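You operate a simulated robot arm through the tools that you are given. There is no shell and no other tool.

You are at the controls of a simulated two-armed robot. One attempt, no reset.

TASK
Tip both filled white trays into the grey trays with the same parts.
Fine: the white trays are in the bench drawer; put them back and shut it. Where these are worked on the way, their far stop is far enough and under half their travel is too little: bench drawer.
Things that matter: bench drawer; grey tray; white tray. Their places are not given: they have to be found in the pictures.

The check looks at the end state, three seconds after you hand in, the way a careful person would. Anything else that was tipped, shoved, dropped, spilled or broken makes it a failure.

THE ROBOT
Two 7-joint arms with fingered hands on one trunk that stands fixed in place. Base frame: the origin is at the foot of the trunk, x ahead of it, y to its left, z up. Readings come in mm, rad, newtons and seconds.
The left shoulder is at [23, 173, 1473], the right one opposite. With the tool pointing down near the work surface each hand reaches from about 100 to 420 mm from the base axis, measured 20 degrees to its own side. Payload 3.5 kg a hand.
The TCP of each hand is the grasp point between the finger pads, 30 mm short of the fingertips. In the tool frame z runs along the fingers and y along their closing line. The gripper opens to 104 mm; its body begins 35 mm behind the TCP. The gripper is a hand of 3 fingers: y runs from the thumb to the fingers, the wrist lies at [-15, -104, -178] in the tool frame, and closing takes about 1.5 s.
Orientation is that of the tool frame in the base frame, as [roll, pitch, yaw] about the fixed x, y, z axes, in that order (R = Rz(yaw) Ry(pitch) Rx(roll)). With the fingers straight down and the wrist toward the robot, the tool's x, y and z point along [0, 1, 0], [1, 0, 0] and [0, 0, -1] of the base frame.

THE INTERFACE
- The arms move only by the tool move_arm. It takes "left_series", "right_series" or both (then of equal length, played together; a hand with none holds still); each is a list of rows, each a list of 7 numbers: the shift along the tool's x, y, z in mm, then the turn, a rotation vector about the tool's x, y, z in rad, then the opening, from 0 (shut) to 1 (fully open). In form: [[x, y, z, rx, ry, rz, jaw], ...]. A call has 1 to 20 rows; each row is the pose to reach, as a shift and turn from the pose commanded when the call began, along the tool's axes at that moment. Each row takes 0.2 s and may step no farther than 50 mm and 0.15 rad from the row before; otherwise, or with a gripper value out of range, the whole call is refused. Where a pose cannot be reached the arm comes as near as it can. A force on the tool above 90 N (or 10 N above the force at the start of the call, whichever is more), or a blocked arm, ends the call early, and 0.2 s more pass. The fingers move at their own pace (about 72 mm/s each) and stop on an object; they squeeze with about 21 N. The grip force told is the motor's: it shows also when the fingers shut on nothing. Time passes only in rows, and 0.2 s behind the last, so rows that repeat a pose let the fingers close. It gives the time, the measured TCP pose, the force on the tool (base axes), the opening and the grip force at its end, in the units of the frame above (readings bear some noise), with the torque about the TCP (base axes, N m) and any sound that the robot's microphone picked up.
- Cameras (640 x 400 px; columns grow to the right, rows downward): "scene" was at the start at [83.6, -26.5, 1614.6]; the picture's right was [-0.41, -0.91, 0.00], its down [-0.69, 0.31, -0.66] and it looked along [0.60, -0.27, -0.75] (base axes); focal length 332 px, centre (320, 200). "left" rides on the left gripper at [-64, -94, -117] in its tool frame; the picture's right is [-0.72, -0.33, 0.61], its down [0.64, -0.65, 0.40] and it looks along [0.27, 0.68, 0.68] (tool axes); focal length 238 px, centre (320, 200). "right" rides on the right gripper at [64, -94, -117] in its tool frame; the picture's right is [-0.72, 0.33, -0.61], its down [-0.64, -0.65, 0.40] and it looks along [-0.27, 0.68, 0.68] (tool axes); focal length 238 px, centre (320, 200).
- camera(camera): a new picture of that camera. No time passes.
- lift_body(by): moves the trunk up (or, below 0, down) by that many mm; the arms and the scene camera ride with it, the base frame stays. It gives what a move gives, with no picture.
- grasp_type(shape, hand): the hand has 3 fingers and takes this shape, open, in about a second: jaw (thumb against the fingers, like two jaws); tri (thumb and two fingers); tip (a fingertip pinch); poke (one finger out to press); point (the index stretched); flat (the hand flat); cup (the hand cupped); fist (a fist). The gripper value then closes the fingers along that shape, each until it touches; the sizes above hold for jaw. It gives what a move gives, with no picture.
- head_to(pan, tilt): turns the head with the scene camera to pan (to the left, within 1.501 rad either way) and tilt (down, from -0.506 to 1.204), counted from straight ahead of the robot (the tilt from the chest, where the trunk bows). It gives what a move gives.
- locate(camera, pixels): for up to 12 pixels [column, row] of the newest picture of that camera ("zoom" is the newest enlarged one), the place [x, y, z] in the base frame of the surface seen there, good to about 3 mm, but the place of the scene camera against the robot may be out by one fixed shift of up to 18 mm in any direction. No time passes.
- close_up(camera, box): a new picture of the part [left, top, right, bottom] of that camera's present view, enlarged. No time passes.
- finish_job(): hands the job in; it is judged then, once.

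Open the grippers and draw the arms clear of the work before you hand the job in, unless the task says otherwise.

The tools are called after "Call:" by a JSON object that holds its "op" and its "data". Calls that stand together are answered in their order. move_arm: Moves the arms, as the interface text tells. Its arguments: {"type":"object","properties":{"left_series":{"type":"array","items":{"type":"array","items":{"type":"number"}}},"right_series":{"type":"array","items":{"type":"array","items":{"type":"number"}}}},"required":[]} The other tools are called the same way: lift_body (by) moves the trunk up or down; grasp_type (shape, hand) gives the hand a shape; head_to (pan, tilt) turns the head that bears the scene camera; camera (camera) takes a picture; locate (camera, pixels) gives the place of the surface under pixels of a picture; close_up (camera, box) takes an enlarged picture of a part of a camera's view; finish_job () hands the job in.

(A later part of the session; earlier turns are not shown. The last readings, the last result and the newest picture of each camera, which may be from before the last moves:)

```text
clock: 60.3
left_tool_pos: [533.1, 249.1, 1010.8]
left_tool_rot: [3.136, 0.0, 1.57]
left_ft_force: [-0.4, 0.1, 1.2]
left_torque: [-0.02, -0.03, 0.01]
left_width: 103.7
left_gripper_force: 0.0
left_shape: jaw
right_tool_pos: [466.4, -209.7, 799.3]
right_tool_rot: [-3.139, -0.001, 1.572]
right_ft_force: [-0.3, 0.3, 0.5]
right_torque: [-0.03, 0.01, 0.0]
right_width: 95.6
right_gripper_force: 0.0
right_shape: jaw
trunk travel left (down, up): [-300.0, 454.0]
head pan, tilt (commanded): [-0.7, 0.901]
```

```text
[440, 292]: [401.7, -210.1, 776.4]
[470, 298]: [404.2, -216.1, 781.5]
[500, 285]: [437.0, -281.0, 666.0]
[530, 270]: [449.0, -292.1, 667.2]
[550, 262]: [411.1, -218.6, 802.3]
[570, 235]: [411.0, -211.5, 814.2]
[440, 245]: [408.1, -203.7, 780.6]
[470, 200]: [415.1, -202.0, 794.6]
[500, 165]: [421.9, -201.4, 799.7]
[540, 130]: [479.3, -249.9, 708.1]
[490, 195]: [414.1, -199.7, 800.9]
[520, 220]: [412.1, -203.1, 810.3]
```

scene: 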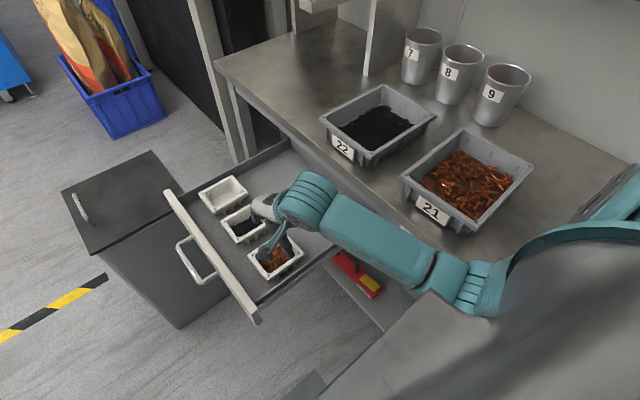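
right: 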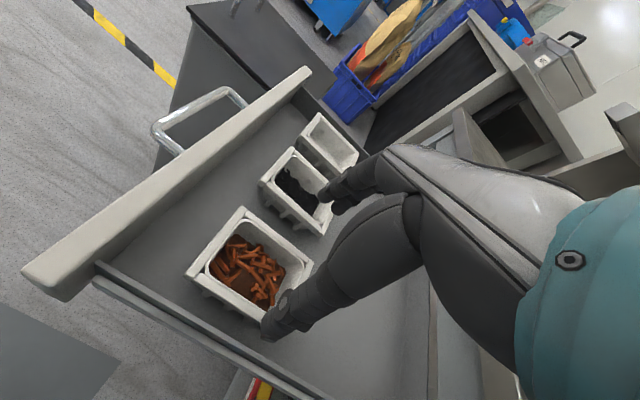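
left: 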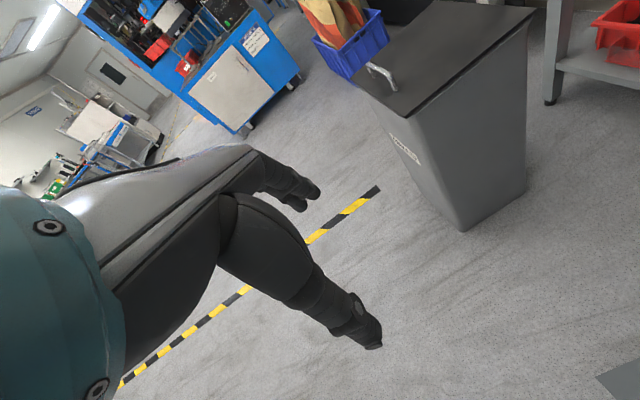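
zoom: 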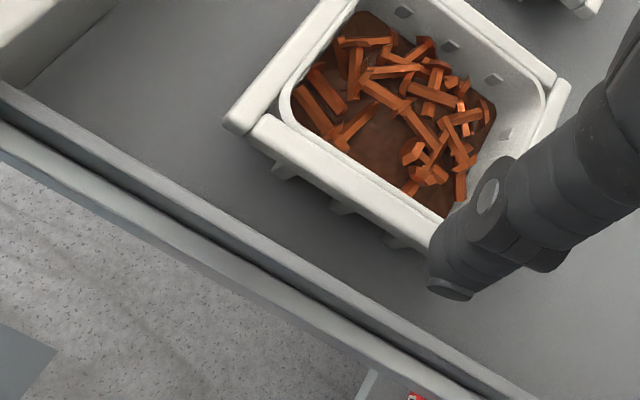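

The thumb flares outward at wide opening (tip outer x≈402 vs 411 higher up), so a smaller opening helps. I set opening 0.84, shift +2 mm in x, and re-measure the thumb tip.

Call:
{"op": "move_arm", "data": {"right_series": [[3, 1.5, 10, 0, 0, 0, 0.84], [3, 1.5, 30, 0, 0, 0, 0.84], [3, 1.5, 40, 0, 0, 0, 0.84], [3, 1.5, 40, 0, 0, 0, 0.84]]}}

Call:
{"op": "camera", "data": {"camera": "right"}}

Call:
{"op": "close_up", "data": {"camera": "right", "box": [180, 200, 380, 380]}}

```text
clock: 61.3
left_tool_pos: [533.4, 248.7, 1012.0]
left_tool_rot: [3.137, 0.0, 1.572]
left_ft_force: [0.4, 0.6, 0.0]
left_torque: [-0.02, 0.01, 0.02]
left_width: 103.8
left_gripper_force: 0.0
left_shape: jaw
right_tool_pos: [467.4, -206.9, 759.1]
right_tool_rot: [-3.14, -0.004, 1.573]
right_ft_force: [0.7, 0.2, -0.9]
right_torque: [0.02, -0.01, 0.01]
right_width: 87.7
right_gripper_force: 0.0
right_shape: jaw
trunk travel left (down, up): [-300.0, 454.0]
head pan, tilt (commanded): [-0.7, 0.901]
```

```text
taken
```

right: 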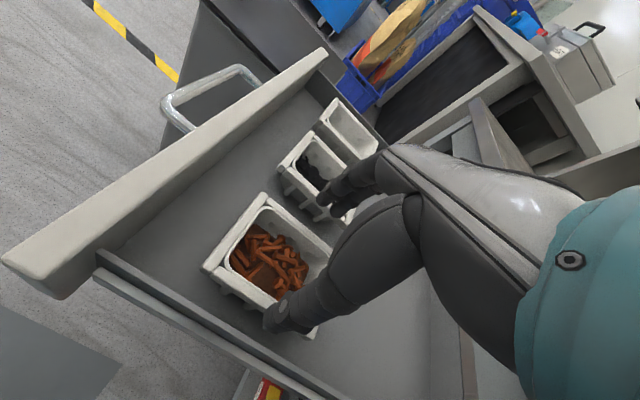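

```text
2.22 times, centred on (280, 290) of right
```

zoom: 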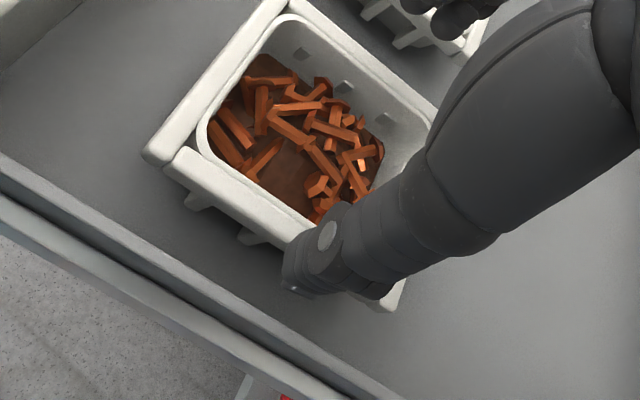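

I measure the thumb tip, near rim and wall again at this lower height.

Call:
{"op": "locate", "data": {"camera": "zoom", "pixels": [[288, 285], [300, 295], [285, 260], [318, 297], [345, 290], [375, 298], [180, 160], [285, 240], [400, 290], [240, 300], [233, 312], [228, 320]]}}

```text
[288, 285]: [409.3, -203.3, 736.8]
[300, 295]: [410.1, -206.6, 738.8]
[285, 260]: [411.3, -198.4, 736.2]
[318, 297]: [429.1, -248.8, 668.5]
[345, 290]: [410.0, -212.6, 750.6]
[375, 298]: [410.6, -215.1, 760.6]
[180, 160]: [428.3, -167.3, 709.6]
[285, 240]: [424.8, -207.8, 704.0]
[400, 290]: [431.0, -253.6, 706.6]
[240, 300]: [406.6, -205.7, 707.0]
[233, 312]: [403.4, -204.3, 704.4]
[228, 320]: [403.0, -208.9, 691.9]
```

Thumb tip outer is now at x≈409.5 versus wall edge 406.6 and tray rim ~426: it fits. I descend slowly to TCP z≈710.

Call:
{"op": "move_arm", "data": {"right_series": [[0, 0, 12, 0, 0, 0, 0.84], [0, 0, 24, 0, 0, 0, 0.84], [0, 0, 34, 0, 0, 0, 0.84], [0, 0, 42, 0, 0, 0, 0.84], [0, 0, 50, 0, 0, 0, 0.84]]}}

Call:
{"op": "close_up", "data": {"camera": "right", "box": [200, 150, 440, 380]}}

```text
clock: 62.5
left_tool_pos: [532.6, 248.0, 1011.8]
left_tool_rot: [3.136, 0.0, 1.57]
left_ft_force: [0.2, 0.0, 0.7]
left_torque: [-0.01, -0.01, 0.02]
left_width: 103.7
left_gripper_force: 0.1
left_shape: jaw
right_tool_pos: [467.6, -206.9, 709.7]
right_tool_rot: [-3.14, -0.004, 1.572]
right_ft_force: [0.2, -0.8, 0.3]
right_torque: [0.01, 0.03, 0.01]
right_width: 87.2
right_gripper_force: 0.0
right_shape: jaw
trunk travel left (down, up): [-300.0, 454.0]
head pan, tilt (commanded): [-0.7, 0.901]
```

```text
1.74 times, centred on (320, 265) of right
```

zoom: 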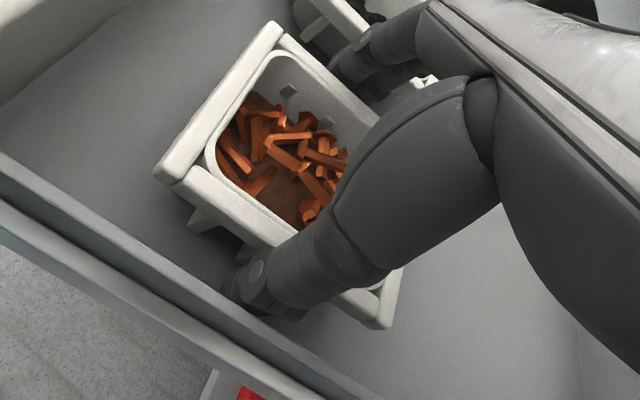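

No contact on the way down; the thumb is in the slot outside the near rim and the fingers are beyond the far rim. I go 3 mm lower and close.

Call:
{"op": "move_arm", "data": {"right_series": [[0, 0, 3, 0, 0, 0, 0.84], [0, 0, 3, 0, 0, 0, 0.7], [0, 0, 3, 0, 0, 0, 0.6], [0, 0, 3, 0, 0, 0, 0.5], [0, 0, 3, 0, 0, 0, 0.5], [0, 0, 3, 0, 0, 0, 0.5]]}}

Call:
{"op": "close_up", "data": {"camera": "right", "box": [200, 150, 440, 380]}}

```text
clock: 63.9
left_tool_pos: [532.9, 248.6, 1011.3]
left_tool_rot: [3.136, -0.002, 1.57]
left_ft_force: [0.1, -1.0, -0.7]
left_torque: [-0.07, 0.02, 0.01]
left_width: 104.1
left_gripper_force: 0.0
left_shape: jaw
right_tool_pos: [466.7, -207.4, 706.2]
right_tool_rot: [-3.141, -0.002, 1.572]
right_ft_force: [-0.8, 0.1, 0.2]
right_torque: [-0.01, -0.01, -0.04]
right_width: 65.4
right_gripper_force: 21.0
right_shape: jaw
trunk travel left (down, up): [-300.0, 454.0]
head pan, tilt (commanded): [-0.7, 0.901]
```

```text
1.74 times, centred on (320, 265) of right
```

zoom: 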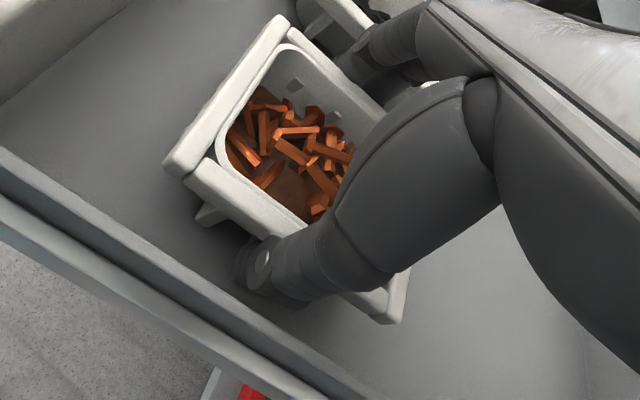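

Gripped at 65 mm width with 21 N – below the rim lip. I lift gently 40 mm and check that the tray comes level.

Call:
{"op": "move_arm", "data": {"right_series": [[0, 0, -5, 0, 0, 0, 0.4], [0, 0, -12, 0, 0, 0, 0.4], [0, 0, -20, 0, 0, 0, 0.4], [0, 0, -30, 0, 0, 0, 0.4], [0, 0, -40, 0, 0, 0, 0.4], [0, 0, -40, 0, 0, 0, 0.4]]}}

Call:
{"op": "camera", "data": {"camera": "right"}}

Call:
{"op": "close_up", "data": {"camera": "scene", "box": [190, 160, 330, 310]}}

```text
clock: 65.3
left_tool_pos: [533.6, 248.2, 1012.2]
left_tool_rot: [3.135, -0.001, 1.57]
left_ft_force: [0.3, -0.1, 0.3]
left_torque: [0.02, 0.03, 0.02]
left_width: 103.6
left_gripper_force: 0.1
left_shape: jaw
right_tool_pos: [466.8, -207.1, 748.6]
right_tool_rot: [-3.14, -0.004, 1.572]
right_ft_force: [0.7, 0.3, -1.5]
right_torque: [0.0, -0.01, 0.03]
right_width: 65.4
right_gripper_force: 20.9
right_shape: jaw
trunk travel left (down, up): [-300.0, 454.0]
head pan, tilt (commanded): [-0.7, 0.901]
```

```text
taken
```

right: 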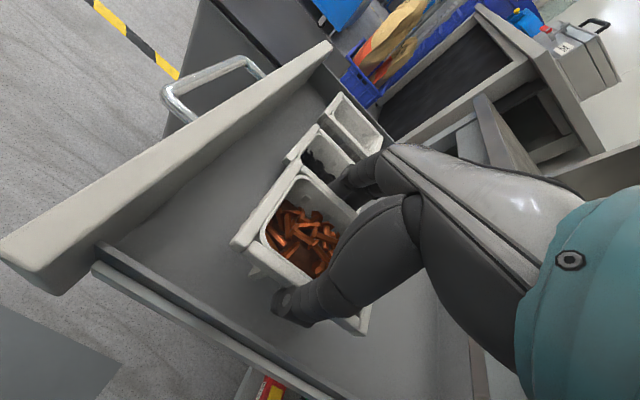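

```text
2.67 times, centred on (260, 235) of scene
```

zoom: 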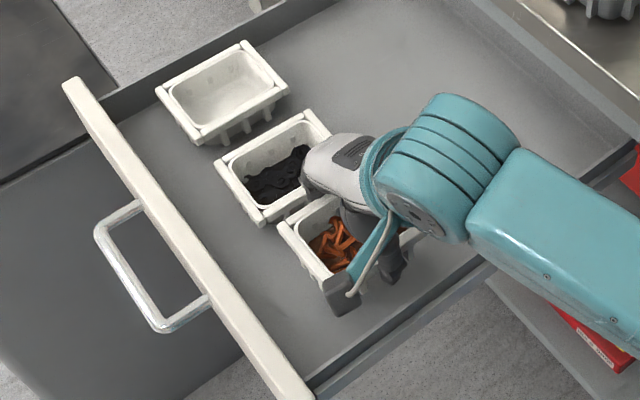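

The tray hangs level and full. I raise it slowly to z≈1060 above its place.

Call:
{"op": "move_arm", "data": {"right_series": [[0, 0, -8, 0, 0, 0, 0.4], [0, 0, -22, 0, 0, 0, 0.4], [0, 0, -42, 0, 0, 0, 0.4], [0, 0, -65, 0, 0, 0, 0.4], [0, 0, -90, 0, 0, 0, 0.4], [0, 0, -115, 0, 0, 0, 0.4], [0, 0, -140, 0, 0, 0, 0.4], [0, 0, -165, 0, 0, 0, 0.4], [0, 0, -190, 0, 0, 0, 0.4], [0, 0, -215, 0, 0, 0, 0.4], [0, 0, -240, 0, 0, 0, 0.4], [0, 0, -265, 0, 0, 0, 0.4], [0, 0, -285, 0, 0, 0, 0.4], [0, 0, -300, 0, 0, 0, 0.4], [0, 0, -310, 0, 0, 0, 0.4], [0, 0, -310, 0, 0, 0, 0.4]]}}

Call:
{"op": "camera", "data": {"camera": "scene"}}

Call:
{"op": "camera", "data": {"camera": "right"}}

```text
clock: 68.7
left_tool_pos: [531.9, 249.5, 1010.4]
left_tool_rot: [3.135, 0.0, 1.572]
left_ft_force: [0.2, 0.1, -0.8]
left_torque: [0.0, -0.01, -0.01]
left_width: 103.8
left_gripper_force: 0.0
left_shape: jaw
right_tool_pos: [466.6, -208.7, 1057.5]
right_tool_rot: [-3.141, -0.004, 1.572]
right_ft_force: [-0.1, 0.6, -1.6]
right_torque: [0.0, 0.01, 0.01]
right_width: 65.0
right_gripper_force: 21.0
right_shape: jaw
trunk travel left (down, up): [-300.0, 454.0]
head pan, tilt (commanded): [-0.7, 0.901]
```

```text
taken
```

scene: 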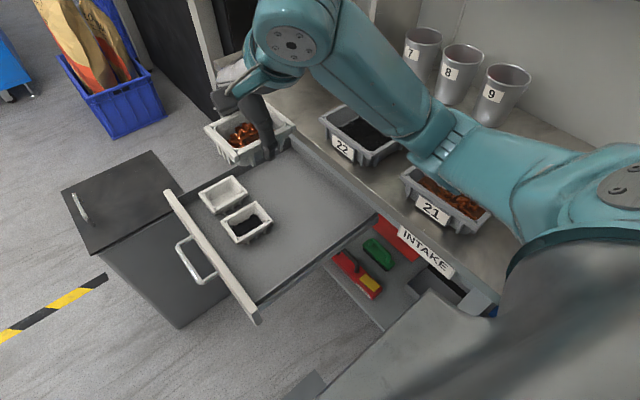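

```text
taken
```

right: 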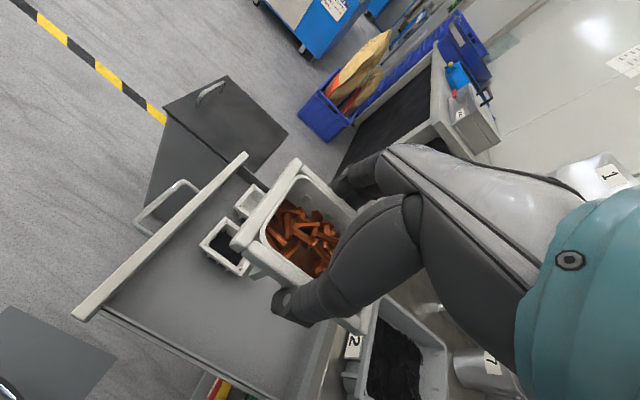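

All good. I carry the tray diagonally to above tray 21 (about 283,-555,1058), keeping off tray 22's airspace.

Call:
{"op": "move_arm", "data": {"right_series": [[-7, -4, 0, 0, 0, 0, 0.4], [-21, -11, 0, 0, 0, 0, 0.4], [-41, -22, 0, 0, 0, 0, 0.4], [-63, -33, 0, 0, 0, 0, 0.4], [-86, -46, 0, 0, 0, 0, 0.4], [-109, -58, 0, 0, 0, 0, 0.4], [-132, -70, 0, 0, 0, 0, 0.4], [-155, -82, 0, 0, 0, 0, 0.4], [-178, -95, 0, 0, 0, 0, 0.4], [-201, -107, 0, 0, 0, 0, 0.4], [-224, -119, 0, 0, 0, 0, 0.4], [-247, -131, 0, 0, 0, 0, 0.4], [-270, -144, 0, 0, 0, 0, 0.4], [-293, -156, 0, 0, 0, 0, 0.4], [-314, -167, 0, 0, 0, 0, 0.4], [-331, -176, 0, 0, 0, 0, 0.4], [-342, -182, 0, 0, 0, 0, 0.4], [-346, -184, 0, 0, 0, 0, 0.4], [-346, -184, 0, 0, 0, 0, 0.4]]}}

Call:
{"op": "camera", "data": {"camera": "scene"}}

Call:
{"op": "camera", "data": {"camera": "right"}}

```text
clock: 72.7
left_tool_pos: [532.9, 248.9, 1011.7]
left_tool_rot: [3.137, -0.001, 1.572]
left_ft_force: [0.4, 0.1, 0.2]
left_torque: [-0.01, -0.04, -0.01]
left_width: 103.7
left_gripper_force: 0.0
left_shape: jaw
right_tool_pos: [284.4, -554.8, 1056.1]
right_tool_rot: [3.141, -0.004, 1.572]
right_ft_force: [0.5, 0.9, -2.4]
right_torque: [-0.02, 0.03, -0.01]
right_width: 64.7
right_gripper_force: 20.9
right_shape: jaw
trunk travel left (down, up): [-300.0, 454.0]
head pan, tilt (commanded): [-0.7, 0.901]
```

```text
taken
```

scene: 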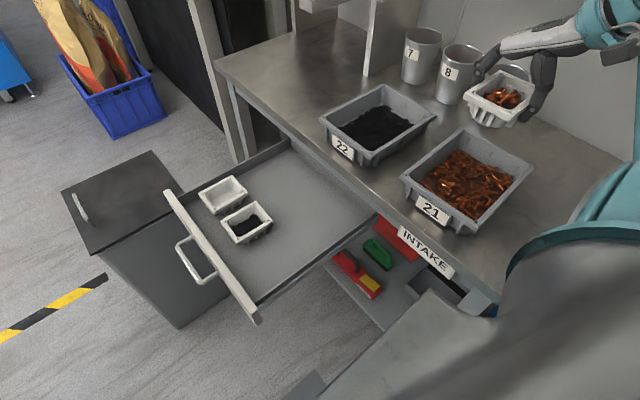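

```text
taken
```

right: 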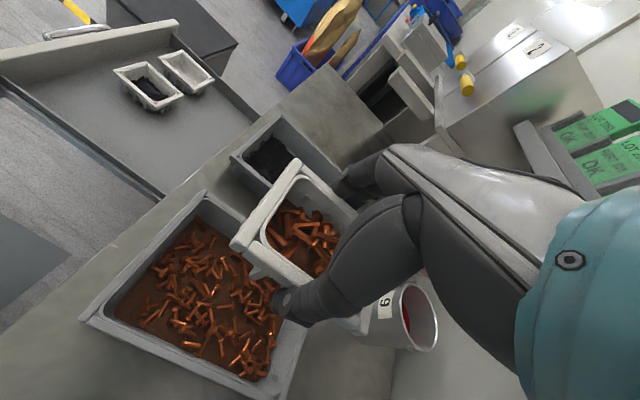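

The white tray hovers over tray 21. I measure tray 21's rim from the wrist camera to refine the pour point.

Call:
{"op": "locate", "data": {"camera": "right", "pixels": [[88, 318], [205, 195], [280, 392], [110, 315], [205, 222], [255, 380], [160, 262], [190, 350], [230, 270], [150, 300], [246, 155], [300, 120]]}}

Call:
{"op": "close_up", "data": {"camera": "right", "box": [60, 120, 380, 400]}}

```text
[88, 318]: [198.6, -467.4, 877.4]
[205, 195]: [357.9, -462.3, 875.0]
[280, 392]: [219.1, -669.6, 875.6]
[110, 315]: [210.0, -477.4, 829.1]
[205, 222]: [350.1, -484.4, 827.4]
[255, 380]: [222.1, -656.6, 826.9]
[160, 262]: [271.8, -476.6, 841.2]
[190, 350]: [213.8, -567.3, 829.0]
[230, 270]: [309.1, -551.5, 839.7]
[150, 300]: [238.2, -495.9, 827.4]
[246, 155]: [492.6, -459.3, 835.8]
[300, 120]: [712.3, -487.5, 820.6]
```

```text
1.43 times, centred on (220, 260) of right
```

zoom: 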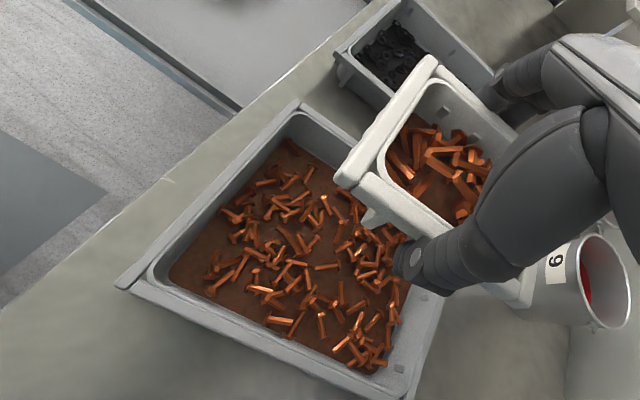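

Tray 21 interior spans about x 210–350, y -477…-657 with floor z≈828. I lower to z≈990 and begin the roll to about 30°, still short of spilling, to check the arm's motion.

Call:
{"op": "move_arm", "data": {"right_series": [[-1, 0, 10, 0, 0, 0, 0.4], [-3, 0, 25, 0, 0, 0, 0.4], [-5, 0, 42, 0, 0, 0, 0.4], [-5, 0, 58, 0, 0, 0, 0.4], [-5, 0, 67, 0, -0.05, 0, 0.4], [-5, 0, 67, 0, -0.12, 0, 0.4], [-5, 0, 67, 0, -0.2, 0, 0.4], [-5, 0, 67, 0, -0.28, 0, 0.4], [-5, 0, 67, 0, -0.36, 0, 0.4], [-5, 0, 67, 0, -0.44, 0, 0.4], [-5, 0, 67, 0, -0.5, 0, 0.4], [-5, 0, 67, 0, -0.5, 0, 0.4]]}}

Call:
{"op": "camera", "data": {"camera": "scene"}}

Call:
{"op": "camera", "data": {"camera": "right"}}

```text
clock: 75.3
left_tool_pos: [533.0, 249.3, 1011.1]
left_tool_rot: [3.137, 0.001, 1.571]
left_ft_force: [0.1, 0.3, -0.1]
left_torque: [-0.02, 0.01, 0.01]
left_width: 103.8
left_gripper_force: 0.0
left_shape: jaw
right_tool_pos: [283.1, -559.4, 987.5]
right_tool_rot: [-3.138, 0.497, 1.574]
right_ft_force: [0.8, 0.4, -2.5]
right_torque: [0.07, 0.0, -0.01]
right_width: 64.5
right_gripper_force: 20.9
right_shape: jaw
trunk travel left (down, up): [-300.0, 454.0]
head pan, tilt (commanded): [-0.7, 0.901]
```

```text
taken
```

scene: 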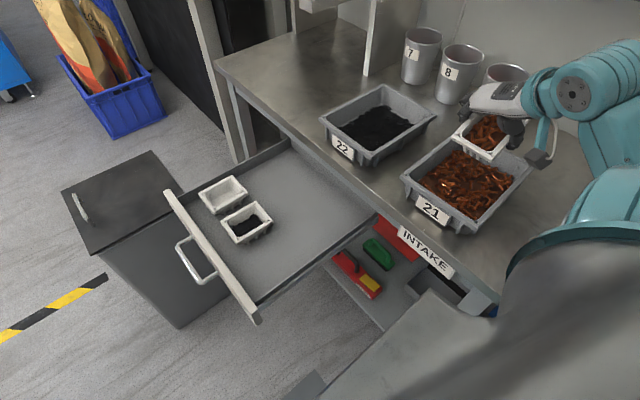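

```text
taken
```

right: 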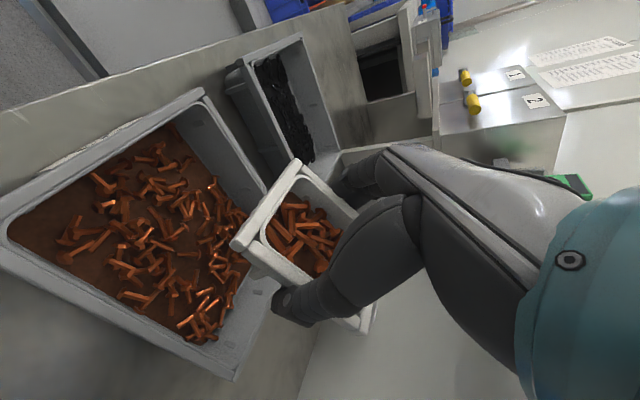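

The roll is smooth and the bolts still sit in the white tray. I continue to about 54° and look at the elbow.

Call:
{"op": "move_arm", "data": {"right_series": [[0, 0, 0, 0, -0.08, 0, 0.4], [0, 0, 0, 0, -0.16, 0, 0.4], [0, 0, 0, 0, -0.24, 0, 0.4], [0, 0, 0, 0, -0.32, 0, 0.4], [0, 0, 0, 0, -0.4, 0, 0.4], [0, 0, 0, 0, -0.45, 0, 0.4], [0, 0, 0, 0, -0.45, 0, 0.4]]}}

Call:
{"op": "camera", "data": {"camera": "scene"}}

Call:
{"op": "camera", "data": {"camera": "right"}}

```text
clock: 76.9
left_tool_pos: [532.0, 249.5, 1012.0]
left_tool_rot: [3.137, -0.001, 1.572]
left_ft_force: [0.2, -0.1, 0.0]
left_torque: [0.03, 0.0, -0.02]
left_width: 103.7
left_gripper_force: 0.0
left_shape: jaw
right_tool_pos: [282.7, -558.7, 989.2]
right_tool_rot: [-3.14, 0.947, 1.575]
right_ft_force: [0.5, 0.9, -1.4]
right_torque: [0.0, 0.01, 0.02]
right_width: 64.7
right_gripper_force: 21.3
right_shape: jaw
trunk travel left (down, up): [-300.0, 454.0]
head pan, tilt (commanded): [-0.7, 0.901]
```

```text
taken
```

scene: 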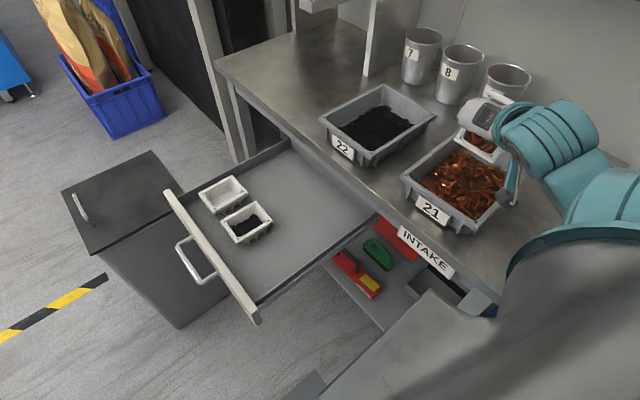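

```text
taken
```

right: 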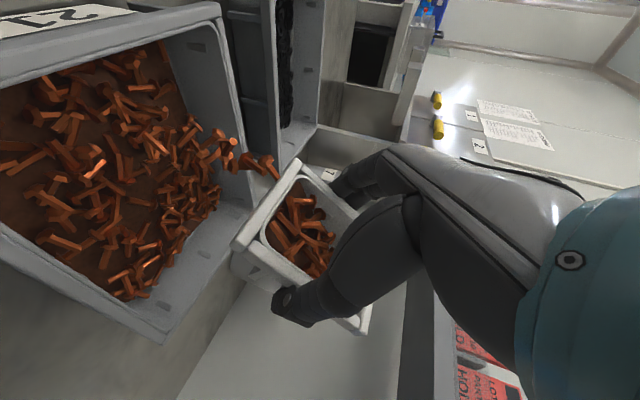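

Bolts are beginning to slide over the lip (around 235,155 in the wrist view). I measure where those airborne bolts are.

Call:
{"op": "locate", "data": {"camera": "right", "pixels": [[265, 165], [245, 157], [225, 150], [205, 140], [190, 130], [295, 170], [235, 245], [220, 60], [250, 180], [310, 230]]}}

Call:
{"op": "close_up", "data": {"camera": "right", "box": [150, 80, 390, 340]}}

```text
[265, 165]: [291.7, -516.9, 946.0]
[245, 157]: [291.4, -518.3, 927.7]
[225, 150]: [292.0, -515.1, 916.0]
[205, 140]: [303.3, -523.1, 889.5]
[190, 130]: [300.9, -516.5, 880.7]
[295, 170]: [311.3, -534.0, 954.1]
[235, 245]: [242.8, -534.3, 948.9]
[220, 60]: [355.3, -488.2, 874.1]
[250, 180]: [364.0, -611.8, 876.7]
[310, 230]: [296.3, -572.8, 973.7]
```

```text
1.54 times, centred on (270, 210) of right
```

zoom: 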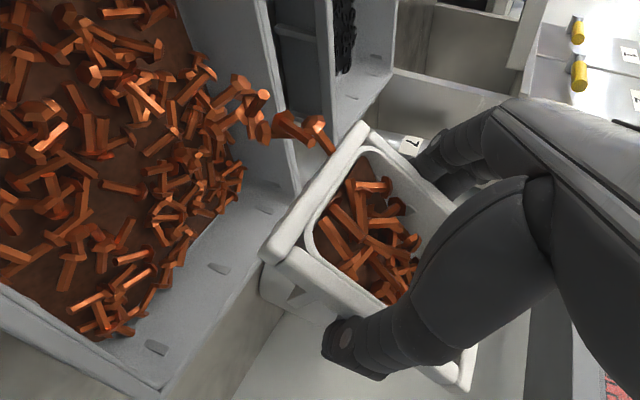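

The stream falls at y≈-517, x≈291–303, well inside tray 21. I continue rolling to ~109° while shifting 15 mm toward the tray's middle.

Call:
{"op": "move_arm", "data": {"right_series": [[-3, 0, 4, 0, -0.06, 0, 0.4], [-6, 0, 8, 0, -0.13, 0, 0.4], [-8.7, 0, 12.2, 0, -0.21, 0, 0.4], [-8.7, 0, 12.2, 0, -0.29, 0, 0.4], [-8.7, 0, 12.2, 0, -0.37, 0, 0.4], [-8.7, 0, 12.2, 0, -0.45, 0, 0.4], [-8.7, 0, 12.2, 0, -0.53, 0, 0.4], [-8.7, 0, 12.2, 0, -0.61, 0, 0.4], [-8.7, 0, 12.2, 0, -0.69, 0, 0.4], [-8.7, 0, 12.2, 0, -0.77, 0, 0.4], [-8.7, 0, 12.2, 0, -0.86, 0, 0.4], [-8.7, 0, 12.2, 0, -0.95, 0, 0.4], [-8.7, 0, 12.2, 0, -0.95, 0, 0.4], [-8.7, 0, 12.2, 0, -0.95, 0, 0.4]]}}

Call:
{"op": "camera", "data": {"camera": "scene"}}

Call:
{"op": "camera", "data": {"camera": "right"}}

```text
clock: 79.7
left_tool_pos: [531.9, 248.9, 1012.5]
left_tool_rot: [3.134, -0.001, 1.57]
left_ft_force: [0.0, 0.5, -0.3]
left_torque: [-0.04, -0.01, 0.0]
left_width: 103.7
left_gripper_force: 0.1
left_shape: jaw
right_tool_pos: [294.4, -598.2, 1049.6]
right_tool_rot: [-0.043, 1.064, -1.569]
right_ft_force: [-0.5, 0.7, -0.5]
right_torque: [0.02, 0.03, 0.04]
right_width: 64.4
right_gripper_force: 20.6
right_shape: jaw
trunk travel left (down, up): [-300.0, 454.0]
head pan, tilt (commanded): [-0.7, 0.901]
stopped in row 13 (right hand): the arm was blocked; the commanded pose is now the measured one
```

```text
taken
```

scene: 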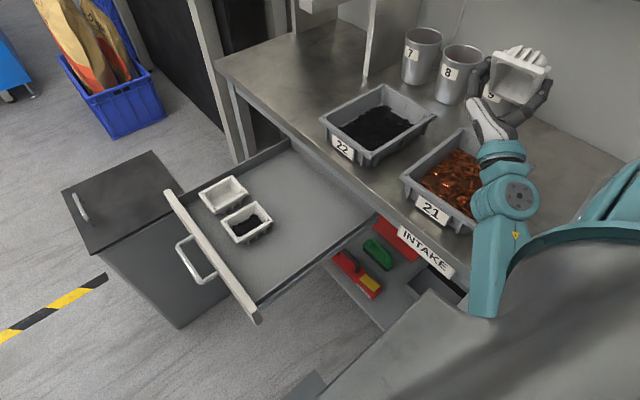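

```text
taken
```

right: 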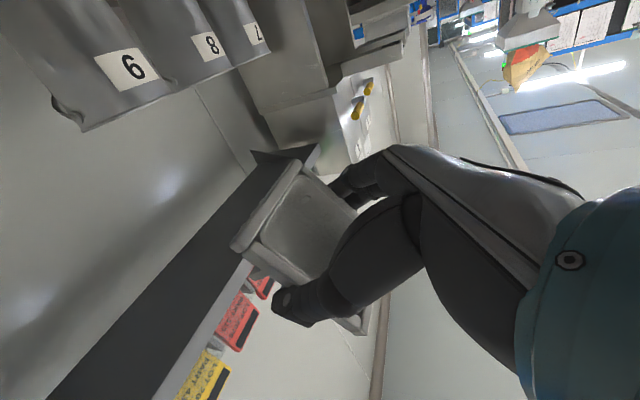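

The white tray's inside now looks empty; the forearm stopped against my own chest at the end but the hand stayed clear. I unroll the hand while moving it up and forward, off the chest.

Call:
{"op": "move_arm", "data": {"right_series": [[-7, 20, 4, 0, 0.05, 0, 0.4], [-14, 40, 8, 0, 0.15, 0, 0.4], [-20, 60, 11, 0, 0.29, 0, 0.4], [-26, 80, 14.6, 0, 0.43, 0, 0.4], [-26, 100, 14.6, 0, 0.57, 0, 0.4], [-26, 100, 14.6, 0, 0.71, 0, 0.4], [-26, 100, 14.6, 0, 0.85, 0, 0.4], [-26, 100, 14.6, 0, 0.99, 0, 0.4], [-26, 100, 14.6, 0, 1.13, 0, 0.4], [-26, 100, 14.6, 0, 1.27, 0, 0.4], [-26, 100, 14.6, 0, 1.41, 0, 0.4], [-26, 100, 14.6, 0, 1.55, 0, 0.4], [-26, 100, 14.6, 0, 1.69, 0, 0.4], [-26, 100, 14.6, 0, 1.83, 0, 0.4], [-26, 100, 14.6, 0, 1.95, 0, 0.4], [-26, 100, 14.6, 0, 2.078, 0, 0.4], [-26, 100, 14.6, 0, 2.078, 0, 0.4]]}}

Call:
{"op": "camera", "data": {"camera": "scene"}}

Call:
{"op": "camera", "data": {"camera": "right"}}

```text
clock: 83.3
left_tool_pos: [533.0, 249.4, 1011.7]
left_tool_rot: [3.136, -0.001, 1.57]
left_ft_force: [0.6, 0.1, 0.3]
left_torque: [0.05, 0.02, 0.0]
left_width: 103.5
left_gripper_force: 0.0
left_shape: jaw
right_tool_pos: [395.7, -593.9, 1074.5]
right_tool_rot: [-3.118, -0.007, 1.61]
right_ft_force: [0.0, -0.2, 0.0]
right_torque: [0.01, 0.0, 0.03]
right_width: 64.2
right_gripper_force: 20.8
right_shape: jaw
trunk travel left (down, up): [-300.0, 454.0]
head pan, tilt (commanded): [-0.7, 0.901]
```

```text
taken
```

scene: 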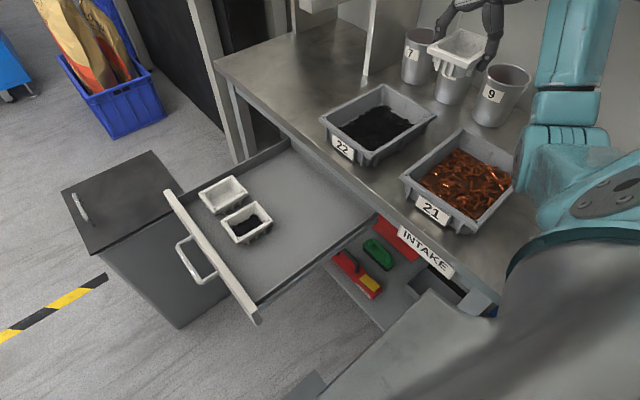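

```text
taken
```

right: 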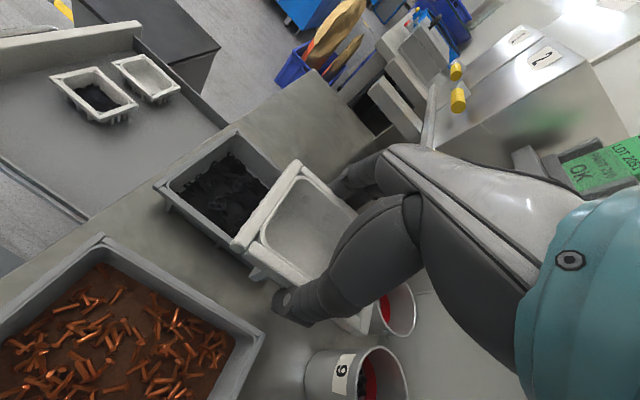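

The tray is empty. I inspect tray 21 and its surroundings for any stray bolts.

Call:
{"op": "close_up", "data": {"camera": "scene", "box": [380, 110, 560, 280]}}

Call:
{"op": "close_up", "data": {"camera": "right", "box": [0, 200, 320, 400]}}

Call:
{"op": "close_up", "data": {"camera": "scene", "box": [280, 200, 500, 340]}}

```text
2.35 times, centred on (470, 195) of scene
```

zoom: 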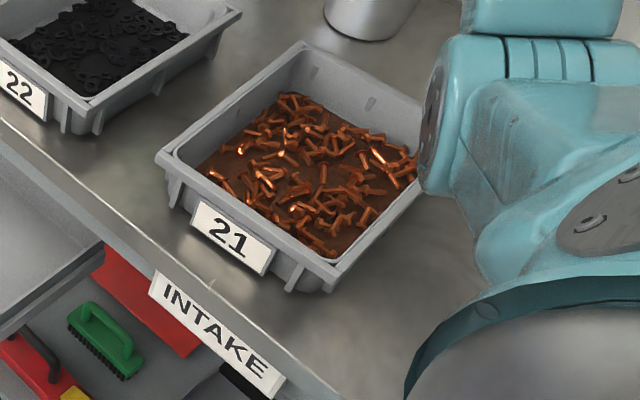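

```text
2.00 times, centred on (160, 300) of right
```

zoom: 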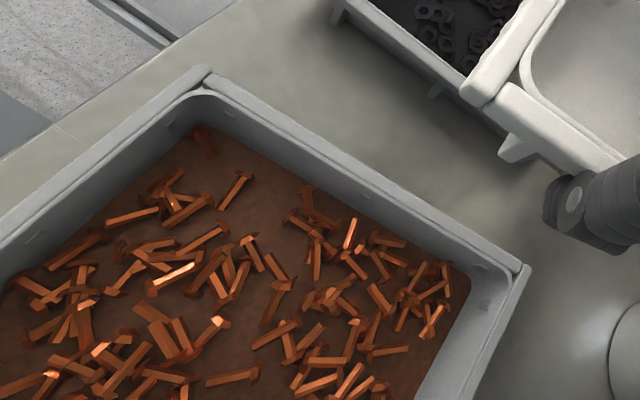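

```text
2.86 times, centred on (390, 270) of scene
```

zoom: 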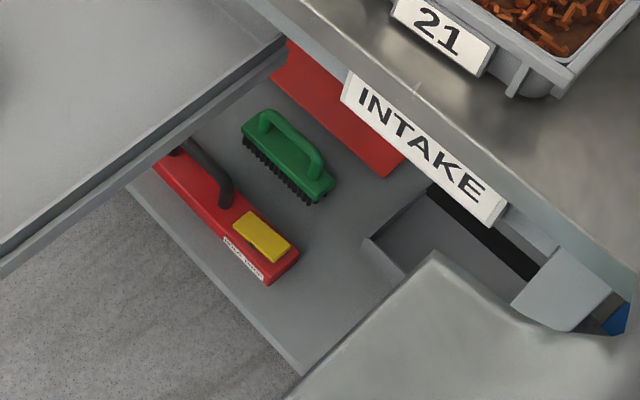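

No stray bolts anywhere on the bench, shelf or drawer. I carry the empty white tray back over its place in the drawer and straighten the small yaw error.

Call:
{"op": "move_arm", "data": {"right_series": [[20, 5, 0, 0, 0, 0.01, 0.4], [55, 13, 1, -0.005, -0.002, 0.02, 0.4], [95, 22, 2, -0.01, -0.003, 0.03, 0.4], [135, 31, 3, -0.015, -0.004, 0.039, 0.4], [175, 41, 3, -0.02, -0.006, 0.039, 0.4], [215, 50, 4, -0.0236, -0.007, 0.039, 0.4], [255, 60, 4, -0.0236, -0.007, 0.039, 0.4], [295, 69, 5, -0.0236, -0.007, 0.039, 0.4], [335, 78, 5, -0.0236, -0.007, 0.039, 0.4], [365, 85, 5.6, -0.0236, -0.007, 0.039, 0.4], [382.7, 89.3, 5.6, -0.0236, -0.007, 0.039, 0.4], [382.7, 89.3, 5.6, -0.0236, -0.007, 0.039, 0.4]]}}

Call:
{"op": "camera", "data": {"camera": "right"}}

Call:
{"op": "camera", "data": {"camera": "scene"}}

```text
clock: 85.9
left_tool_pos: [533.2, 248.7, 1010.9]
left_tool_rot: [3.137, -0.001, 1.571]
left_ft_force: [-0.5, -0.1, 0.0]
left_torque: [-0.01, 0.02, 0.0]
left_width: 103.7
left_gripper_force: 0.2
left_shape: jaw
right_tool_pos: [471.5, -206.8, 1071.0]
right_tool_rot: [3.14, 0.004, 1.57]
right_ft_force: [0.3, -0.2, 0.1]
right_torque: [-0.01, -0.03, 0.03]
right_width: 64.3
right_gripper_force: 20.8
right_shape: jaw
trunk travel left (down, up): [-300.0, 454.0]
head pan, tilt (commanded): [-0.7, 0.901]
```

```text
taken
```

right: 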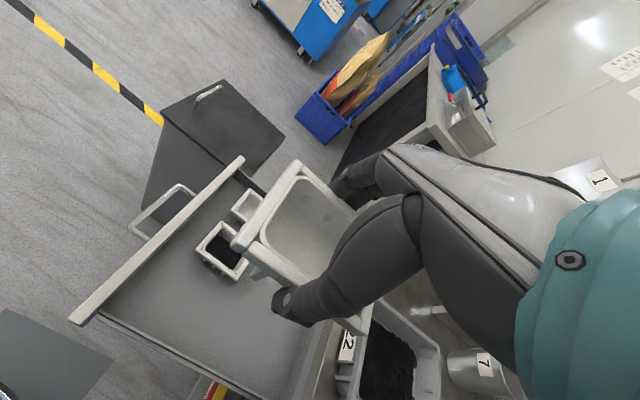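

```text
taken
```

scene: 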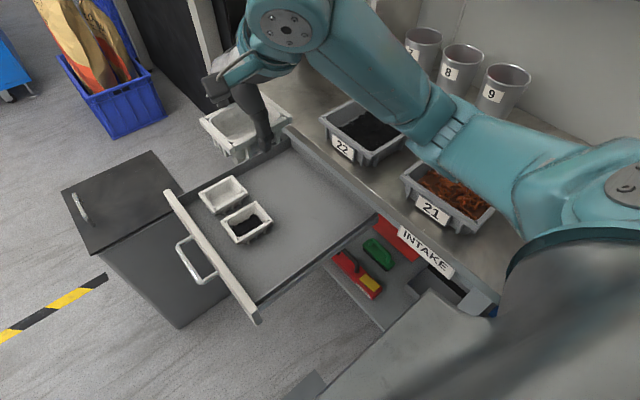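

The tray is upright over its place. I descend to z≈760 and then check alignment against the drawer walls.

Call:
{"op": "move_arm", "data": {"right_series": [[0, -1, 25, 0, 0, 0, 0.4], [0, -1, 65, 0, 0, 0, 0.4], [0, -1, 105, 0, 0, 0, 0.4], [0, -1, 145, 0, 0, 0, 0.4], [0, -1, 185, 0, 0, 0, 0.4], [0, -1, 225, 0, 0, 0, 0.4], [0, -1, 265, 0, 0, 0, 0.4], [0, -1, 295, 0, 0, 0, 0.4], [0, -1, 311, 0, 0, 0, 0.4], [0, -1, 311, 0, 0, 0, 0.4]]}}

Call:
{"op": "close_up", "data": {"camera": "right", "box": [180, 130, 400, 380]}}

Call:
{"op": "camera", "data": {"camera": "right"}}

```text
clock: 88.1
left_tool_pos: [531.4, 248.8, 1012.2]
left_tool_rot: [3.135, 0.0, 1.57]
left_ft_force: [0.5, -0.7, -0.1]
left_torque: [-0.04, 0.0, -0.01]
left_width: 103.9
left_gripper_force: 0.1
left_shape: jaw
right_tool_pos: [469.5, -209.5, 758.5]
right_tool_rot: [3.14, 0.003, 1.572]
right_ft_force: [0.1, -0.9, 0.0]
right_torque: [0.0, 0.03, 0.02]
right_width: 63.8
right_gripper_force: 21.3
right_shape: jaw
trunk travel left (down, up): [-300.0, 454.0]
head pan, tilt (commanded): [-0.7, 0.901]
```

```text
1.60 times, centred on (290, 255) of right
```

zoom: 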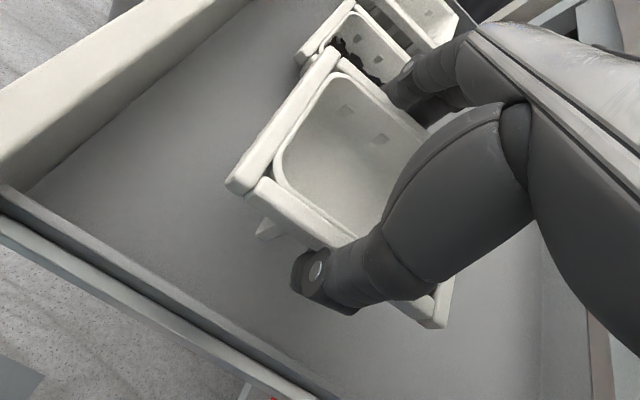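

```text
taken
```

right: 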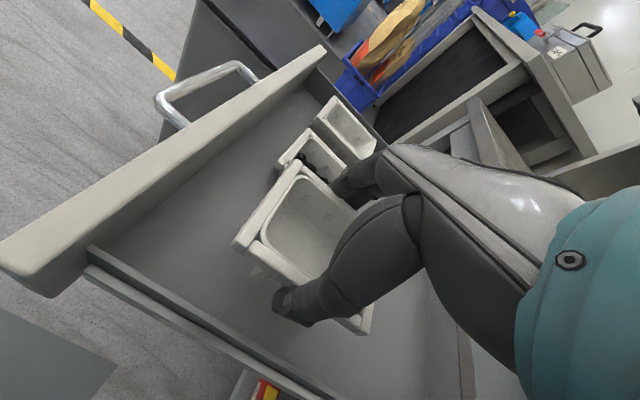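

Clear on all sides. I lower the tray to the drawer floor (TCP z≈707), slowing at the end.

Call:
{"op": "move_arm", "data": {"right_series": [[0, 0, 15, 0, 0, 0, 0.4], [0, 0, 30, 0, 0, 0, 0.4], [0, 0, 40, 0, 0, 0, 0.4], [0, 0, 46, 0, 0, 0, 0.4], [0, 0, 50, 0, 0, 0, 0.4], [0, 0, 52, 0, 0, 0, 0.4], [0, 0, 52, 0, 0, 0, 0.4]]}}

Call:
{"op": "close_up", "data": {"camera": "right", "box": [180, 130, 400, 380]}}

```text
clock: 89.7
left_tool_pos: [533.0, 249.2, 1012.1]
left_tool_rot: [3.137, 0.001, 1.571]
left_ft_force: [0.2, -0.1, 0.9]
left_torque: [0.0, 0.02, -0.06]
left_width: 103.4
left_gripper_force: 0.1
left_shape: jaw
right_tool_pos: [469.0, -209.9, 705.5]
right_tool_rot: [3.14, 0.001, 1.572]
right_ft_force: [-0.2, -0.6, 1.1]
right_torque: [0.02, -0.01, -0.01]
right_width: 63.6
right_gripper_force: 21.1
right_shape: jaw
trunk travel left (down, up): [-300.0, 454.0]
head pan, tilt (commanded): [-0.7, 0.901]
```

```text
1.60 times, centred on (290, 255) of right
```

zoom: 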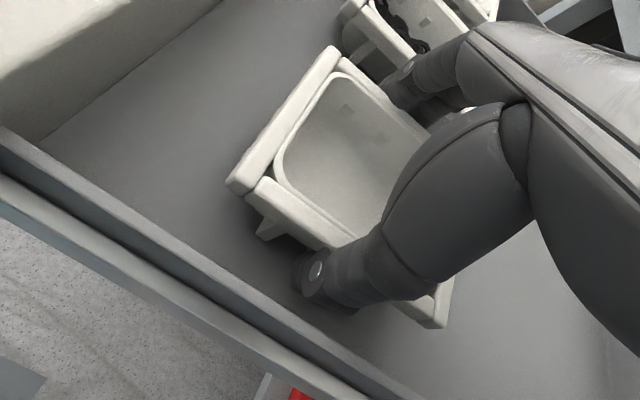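

Barely any contact force yet (1 N). I lower 3 mm more to seat it, watching the force.

Call:
{"op": "move_arm", "data": {"right_series": [[0, 0, 1, 0, 0, 0, 0.4], [0, 0, 2, 0, 0, 0, 0.4], [0, 0, 3, 0, 0, 0, 0.4], [0, 0, 3, 0, 0, 0, 0.4]]}}

```text
clock: 90.7
left_tool_pos: [531.5, 248.7, 1011.5]
left_tool_rot: [3.134, -0.001, 1.57]
left_ft_force: [0.6, -0.3, -0.2]
left_torque: [0.01, -0.01, 0.0]
left_width: 103.7
left_gripper_force: 0.2
left_shape: jaw
right_tool_pos: [469.7, -208.5, 704.9]
right_tool_rot: [3.135, 0.001, 1.572]
right_ft_force: [-2.0, -2.4, 12.4]
right_torque: [0.03, -0.21, -0.06]
right_width: 63.0
right_gripper_force: 20.7
right_shape: jaw
trunk travel left (down, up): [-300.0, 454.0]
head pan, tilt (commanded): [-0.7, 0.901]
```

Seated (12 N). I open the fingers to 0.8 and rise straight up.

Call:
{"op": "move_arm", "data": {"right_series": [[0, 0, -2, 0, 0, 0, 0.6], [0, 0, -2, 0, 0, 0, 0.7], [0, 0, -2, 0, 0, 0, 0.78], [0, 0, -2, 0, 0, 0, 0.82], [0, 0, -2, 0, 0, 0, 0.82], [0, 0, -12, 0, 0, 0, 0.82], [0, 0, -25, 0, 0, 0, 0.82], [0, 0, -45, 0, 0, 0, 0.82], [0, 0, -75, 0, 0, 0, 0.82], [0, 0, -110, 0, 0, 0, 0.82], [0, 0, -110, 0, 0, 0, 0.82]]}}

Call:
{"op": "camera", "data": {"camera": "right"}}

Call:
{"op": "close_up", "data": {"camera": "scene", "box": [190, 160, 330, 310]}}

```text
clock: 93.1
left_tool_pos: [534.4, 248.9, 1011.0]
left_tool_rot: [3.136, 0.0, 1.572]
left_ft_force: [-0.2, -0.9, 0.3]
left_torque: [0.01, -0.03, 0.0]
left_width: 103.7
left_gripper_force: 0.0
left_shape: jaw
right_tool_pos: [469.8, -209.9, 812.4]
right_tool_rot: [3.14, 0.003, 1.572]
right_ft_force: [-0.2, -0.2, 1.5]
right_torque: [0.01, -0.03, -0.02]
right_width: 85.2
right_gripper_force: 0.1
right_shape: jaw
trunk travel left (down, up): [-300.0, 454.0]
head pan, tilt (commanded): [-0.7, 0.901]
```

```text
taken
```

right: 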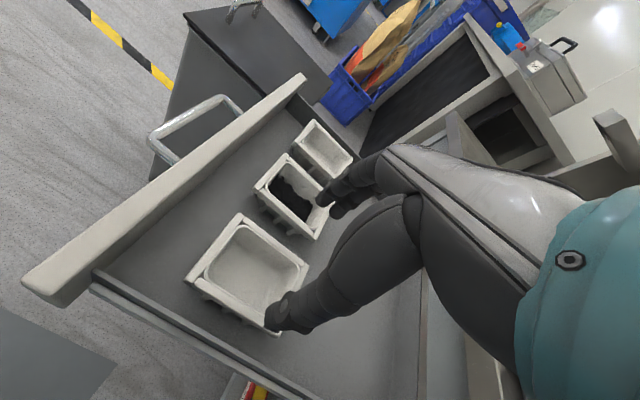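

```text
2.67 times, centred on (260, 235) of scene
```

zoom: 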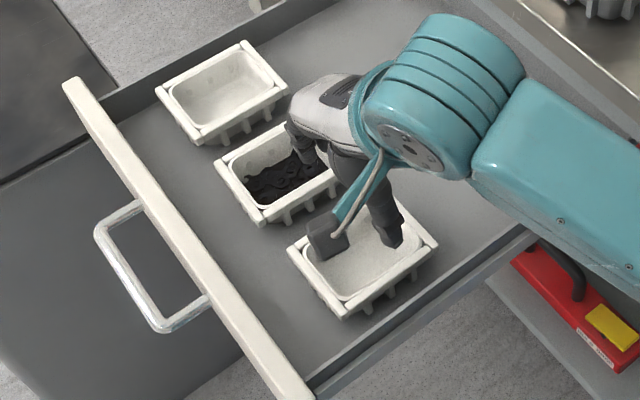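

The emptied copper tray stands back in place. I move the hand +110 mm in x over the black tray at the same height and measure.

Call:
{"op": "move_arm", "data": {"right_series": [[0, 25, -10, 0, 0, 0, 0.84], [0, 60, -10, 0, 0, 0, 0.84], [0, 95, -10, 0, 0, 0, 0.84], [0, 110, -5, 0, 0, 0, 0.84], [0, 110, 0, 0, 0, 0, 0.84], [0, 110, 0, 0, 0, 0, 0.84]]}}

Call:
{"op": "camera", "data": {"camera": "right"}}

Call:
{"op": "close_up", "data": {"camera": "right", "box": [160, 130, 400, 370]}}

```text
clock: 94.5
left_tool_pos: [532.0, 249.2, 1011.0]
left_tool_rot: [3.135, 0.0, 1.571]
left_ft_force: [-0.1, 0.1, 0.0]
left_torque: [-0.01, 0.02, 0.01]
left_width: 104.2
left_gripper_force: 0.0
left_shape: jaw
right_tool_pos: [579.1, -207.6, 814.2]
right_tool_rot: [3.14, 0.001, 1.572]
right_ft_force: [-0.5, -0.4, -0.1]
right_torque: [0.0, 0.0, 0.05]
right_width: 87.1
right_gripper_force: 0.2
right_shape: jaw
trunk travel left (down, up): [-300.0, 454.0]
head pan, tilt (commanded): [-0.7, 0.901]
```

```text
taken
```

right: 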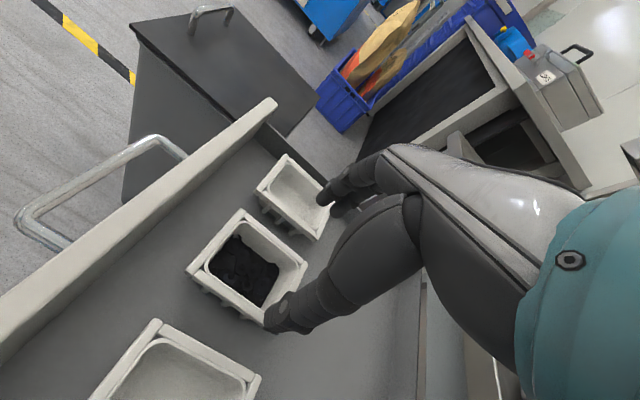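

```text
1.67 times, centred on (280, 250) of right
```

zoom: 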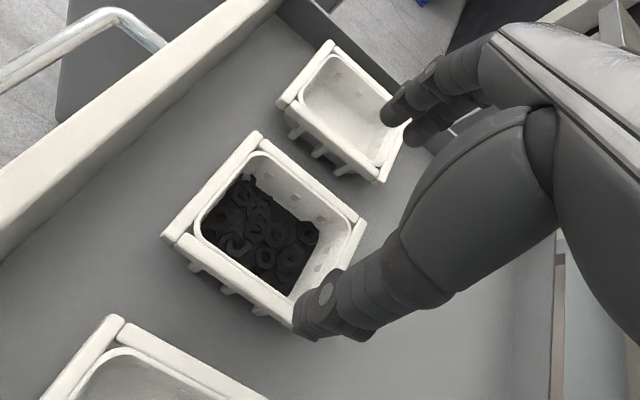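

I measure the black tray's rim corners and its neighbours' nearest edges in this view.

Call:
{"op": "locate", "data": {"camera": "zoom", "pixels": [[258, 135], [362, 225], [167, 237], [290, 318], [210, 185], [225, 275], [281, 105], [382, 180], [120, 320], [255, 395], [300, 330], [330, 335]]}}

```text
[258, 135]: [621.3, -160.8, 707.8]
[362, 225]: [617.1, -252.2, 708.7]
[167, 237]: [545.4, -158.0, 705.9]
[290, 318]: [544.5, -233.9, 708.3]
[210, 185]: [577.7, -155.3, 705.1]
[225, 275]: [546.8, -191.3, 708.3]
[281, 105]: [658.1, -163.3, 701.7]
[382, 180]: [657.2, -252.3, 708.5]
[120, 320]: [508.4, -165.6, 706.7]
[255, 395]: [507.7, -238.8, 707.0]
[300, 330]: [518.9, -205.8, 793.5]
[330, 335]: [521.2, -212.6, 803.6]
```

Black tray: x≈545–620, y≈-158…-252 (centre ≈582,-206). I shift 3 mm in x and descend to TCP z≈707.

Call:
{"op": "move_arm", "data": {"right_series": [[1, 3, 25, 0, 0, 0, 0.84], [1, 3, 50, 0, 0, 0, 0.84], [1, 3, 72, 0, 0, 0, 0.84], [1, 3, 88, 0, 0, 0, 0.84], [1, 3, 99, 0, 0, 0, 0.84], [1, 3, 107, 0, 0, 0, 0.84], [1, 3, 107, 0, 0, 0, 0.84]]}}

Call:
{"op": "close_up", "data": {"camera": "right", "box": [160, 130, 440, 400]}}

```text
clock: 96.1
left_tool_pos: [533.3, 249.2, 1011.7]
left_tool_rot: [3.137, 0.0, 1.571]
left_ft_force: [-0.6, -0.4, 0.3]
left_torque: [0.01, 0.03, 0.01]
left_width: 103.7
left_gripper_force: 0.1
left_shape: jaw
right_tool_pos: [581.3, -208.6, 705.8]
right_tool_rot: [3.14, 0.001, 1.571]
right_ft_force: [-0.1, 0.5, 0.5]
right_torque: [0.0, 0.01, 0.02]
right_width: 87.4
right_gripper_force: 0.1
right_shape: jaw
trunk travel left (down, up): [-300.0, 454.0]
head pan, tilt (commanded): [-0.7, 0.901]
```

```text
1.48 times, centred on (300, 265) of right
```

zoom: 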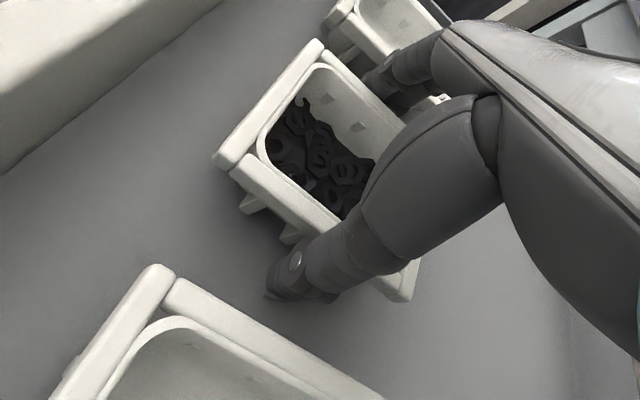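

No contact on the way down and the fingers straddle the rim. I close on the black tray and lift it 40 mm.

Call:
{"op": "move_arm", "data": {"right_series": [[0, 0, 0, 0, 0, 0, 0.7], [0, 0, 0, 0, 0, 0, 0.6], [0, 0, 0, 0, 0, 0, 0.5], [0, 0, 0, 0, 0, 0, 0.4], [0, 0, 0, 0, 0, 0, 0.4], [0, 0, -3, 0, 0, 0, 0.4], [0, 0, -8, 0, 0, 0, 0.4], [0, 0, -15, 0, 0, 0, 0.4], [0, 0, -24, 0, 0, 0, 0.4], [0, 0, -33, 0, 0, 0, 0.4], [0, 0, -40, 0, 0, 0, 0.4], [0, 0, -40, 0, 0, 0, 0.4]]}}

Call:
{"op": "camera", "data": {"camera": "right"}}

Call:
{"op": "close_up", "data": {"camera": "scene", "box": [190, 160, 330, 310]}}

```text
clock: 98.7
left_tool_pos: [532.5, 249.5, 1011.2]
left_tool_rot: [3.136, 0.0, 1.571]
left_ft_force: [0.0, -0.3, -0.1]
left_torque: [0.0, 0.01, 0.02]
left_width: 103.5
left_gripper_force: 0.0
left_shape: jaw
right_tool_pos: [581.6, -207.9, 746.9]
right_tool_rot: [3.14, 0.002, 1.574]
right_ft_force: [-0.2, 0.1, -2.6]
right_torque: [0.02, 0.03, -0.03]
right_width: 65.4
right_gripper_force: 20.9
right_shape: jaw
trunk travel left (down, up): [-300.0, 454.0]
head pan, tilt (commanded): [-0.7, 0.901]
```

```text
taken
```

right: 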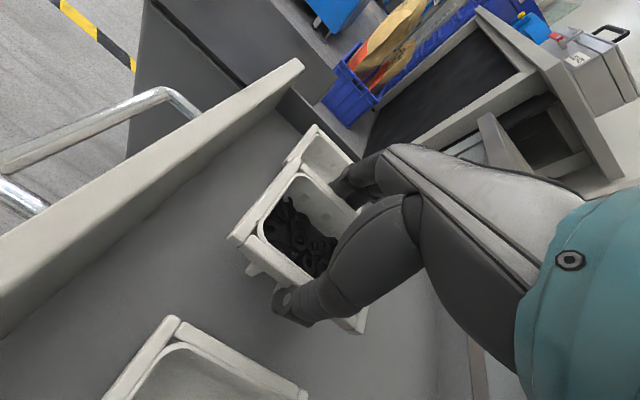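

```text
2.67 times, centred on (260, 235) of scene
```

zoom: 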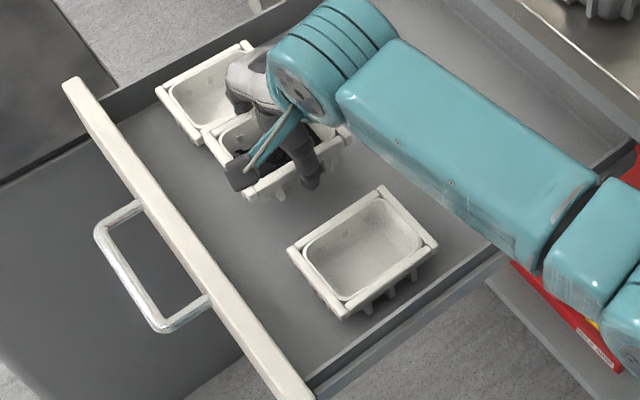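

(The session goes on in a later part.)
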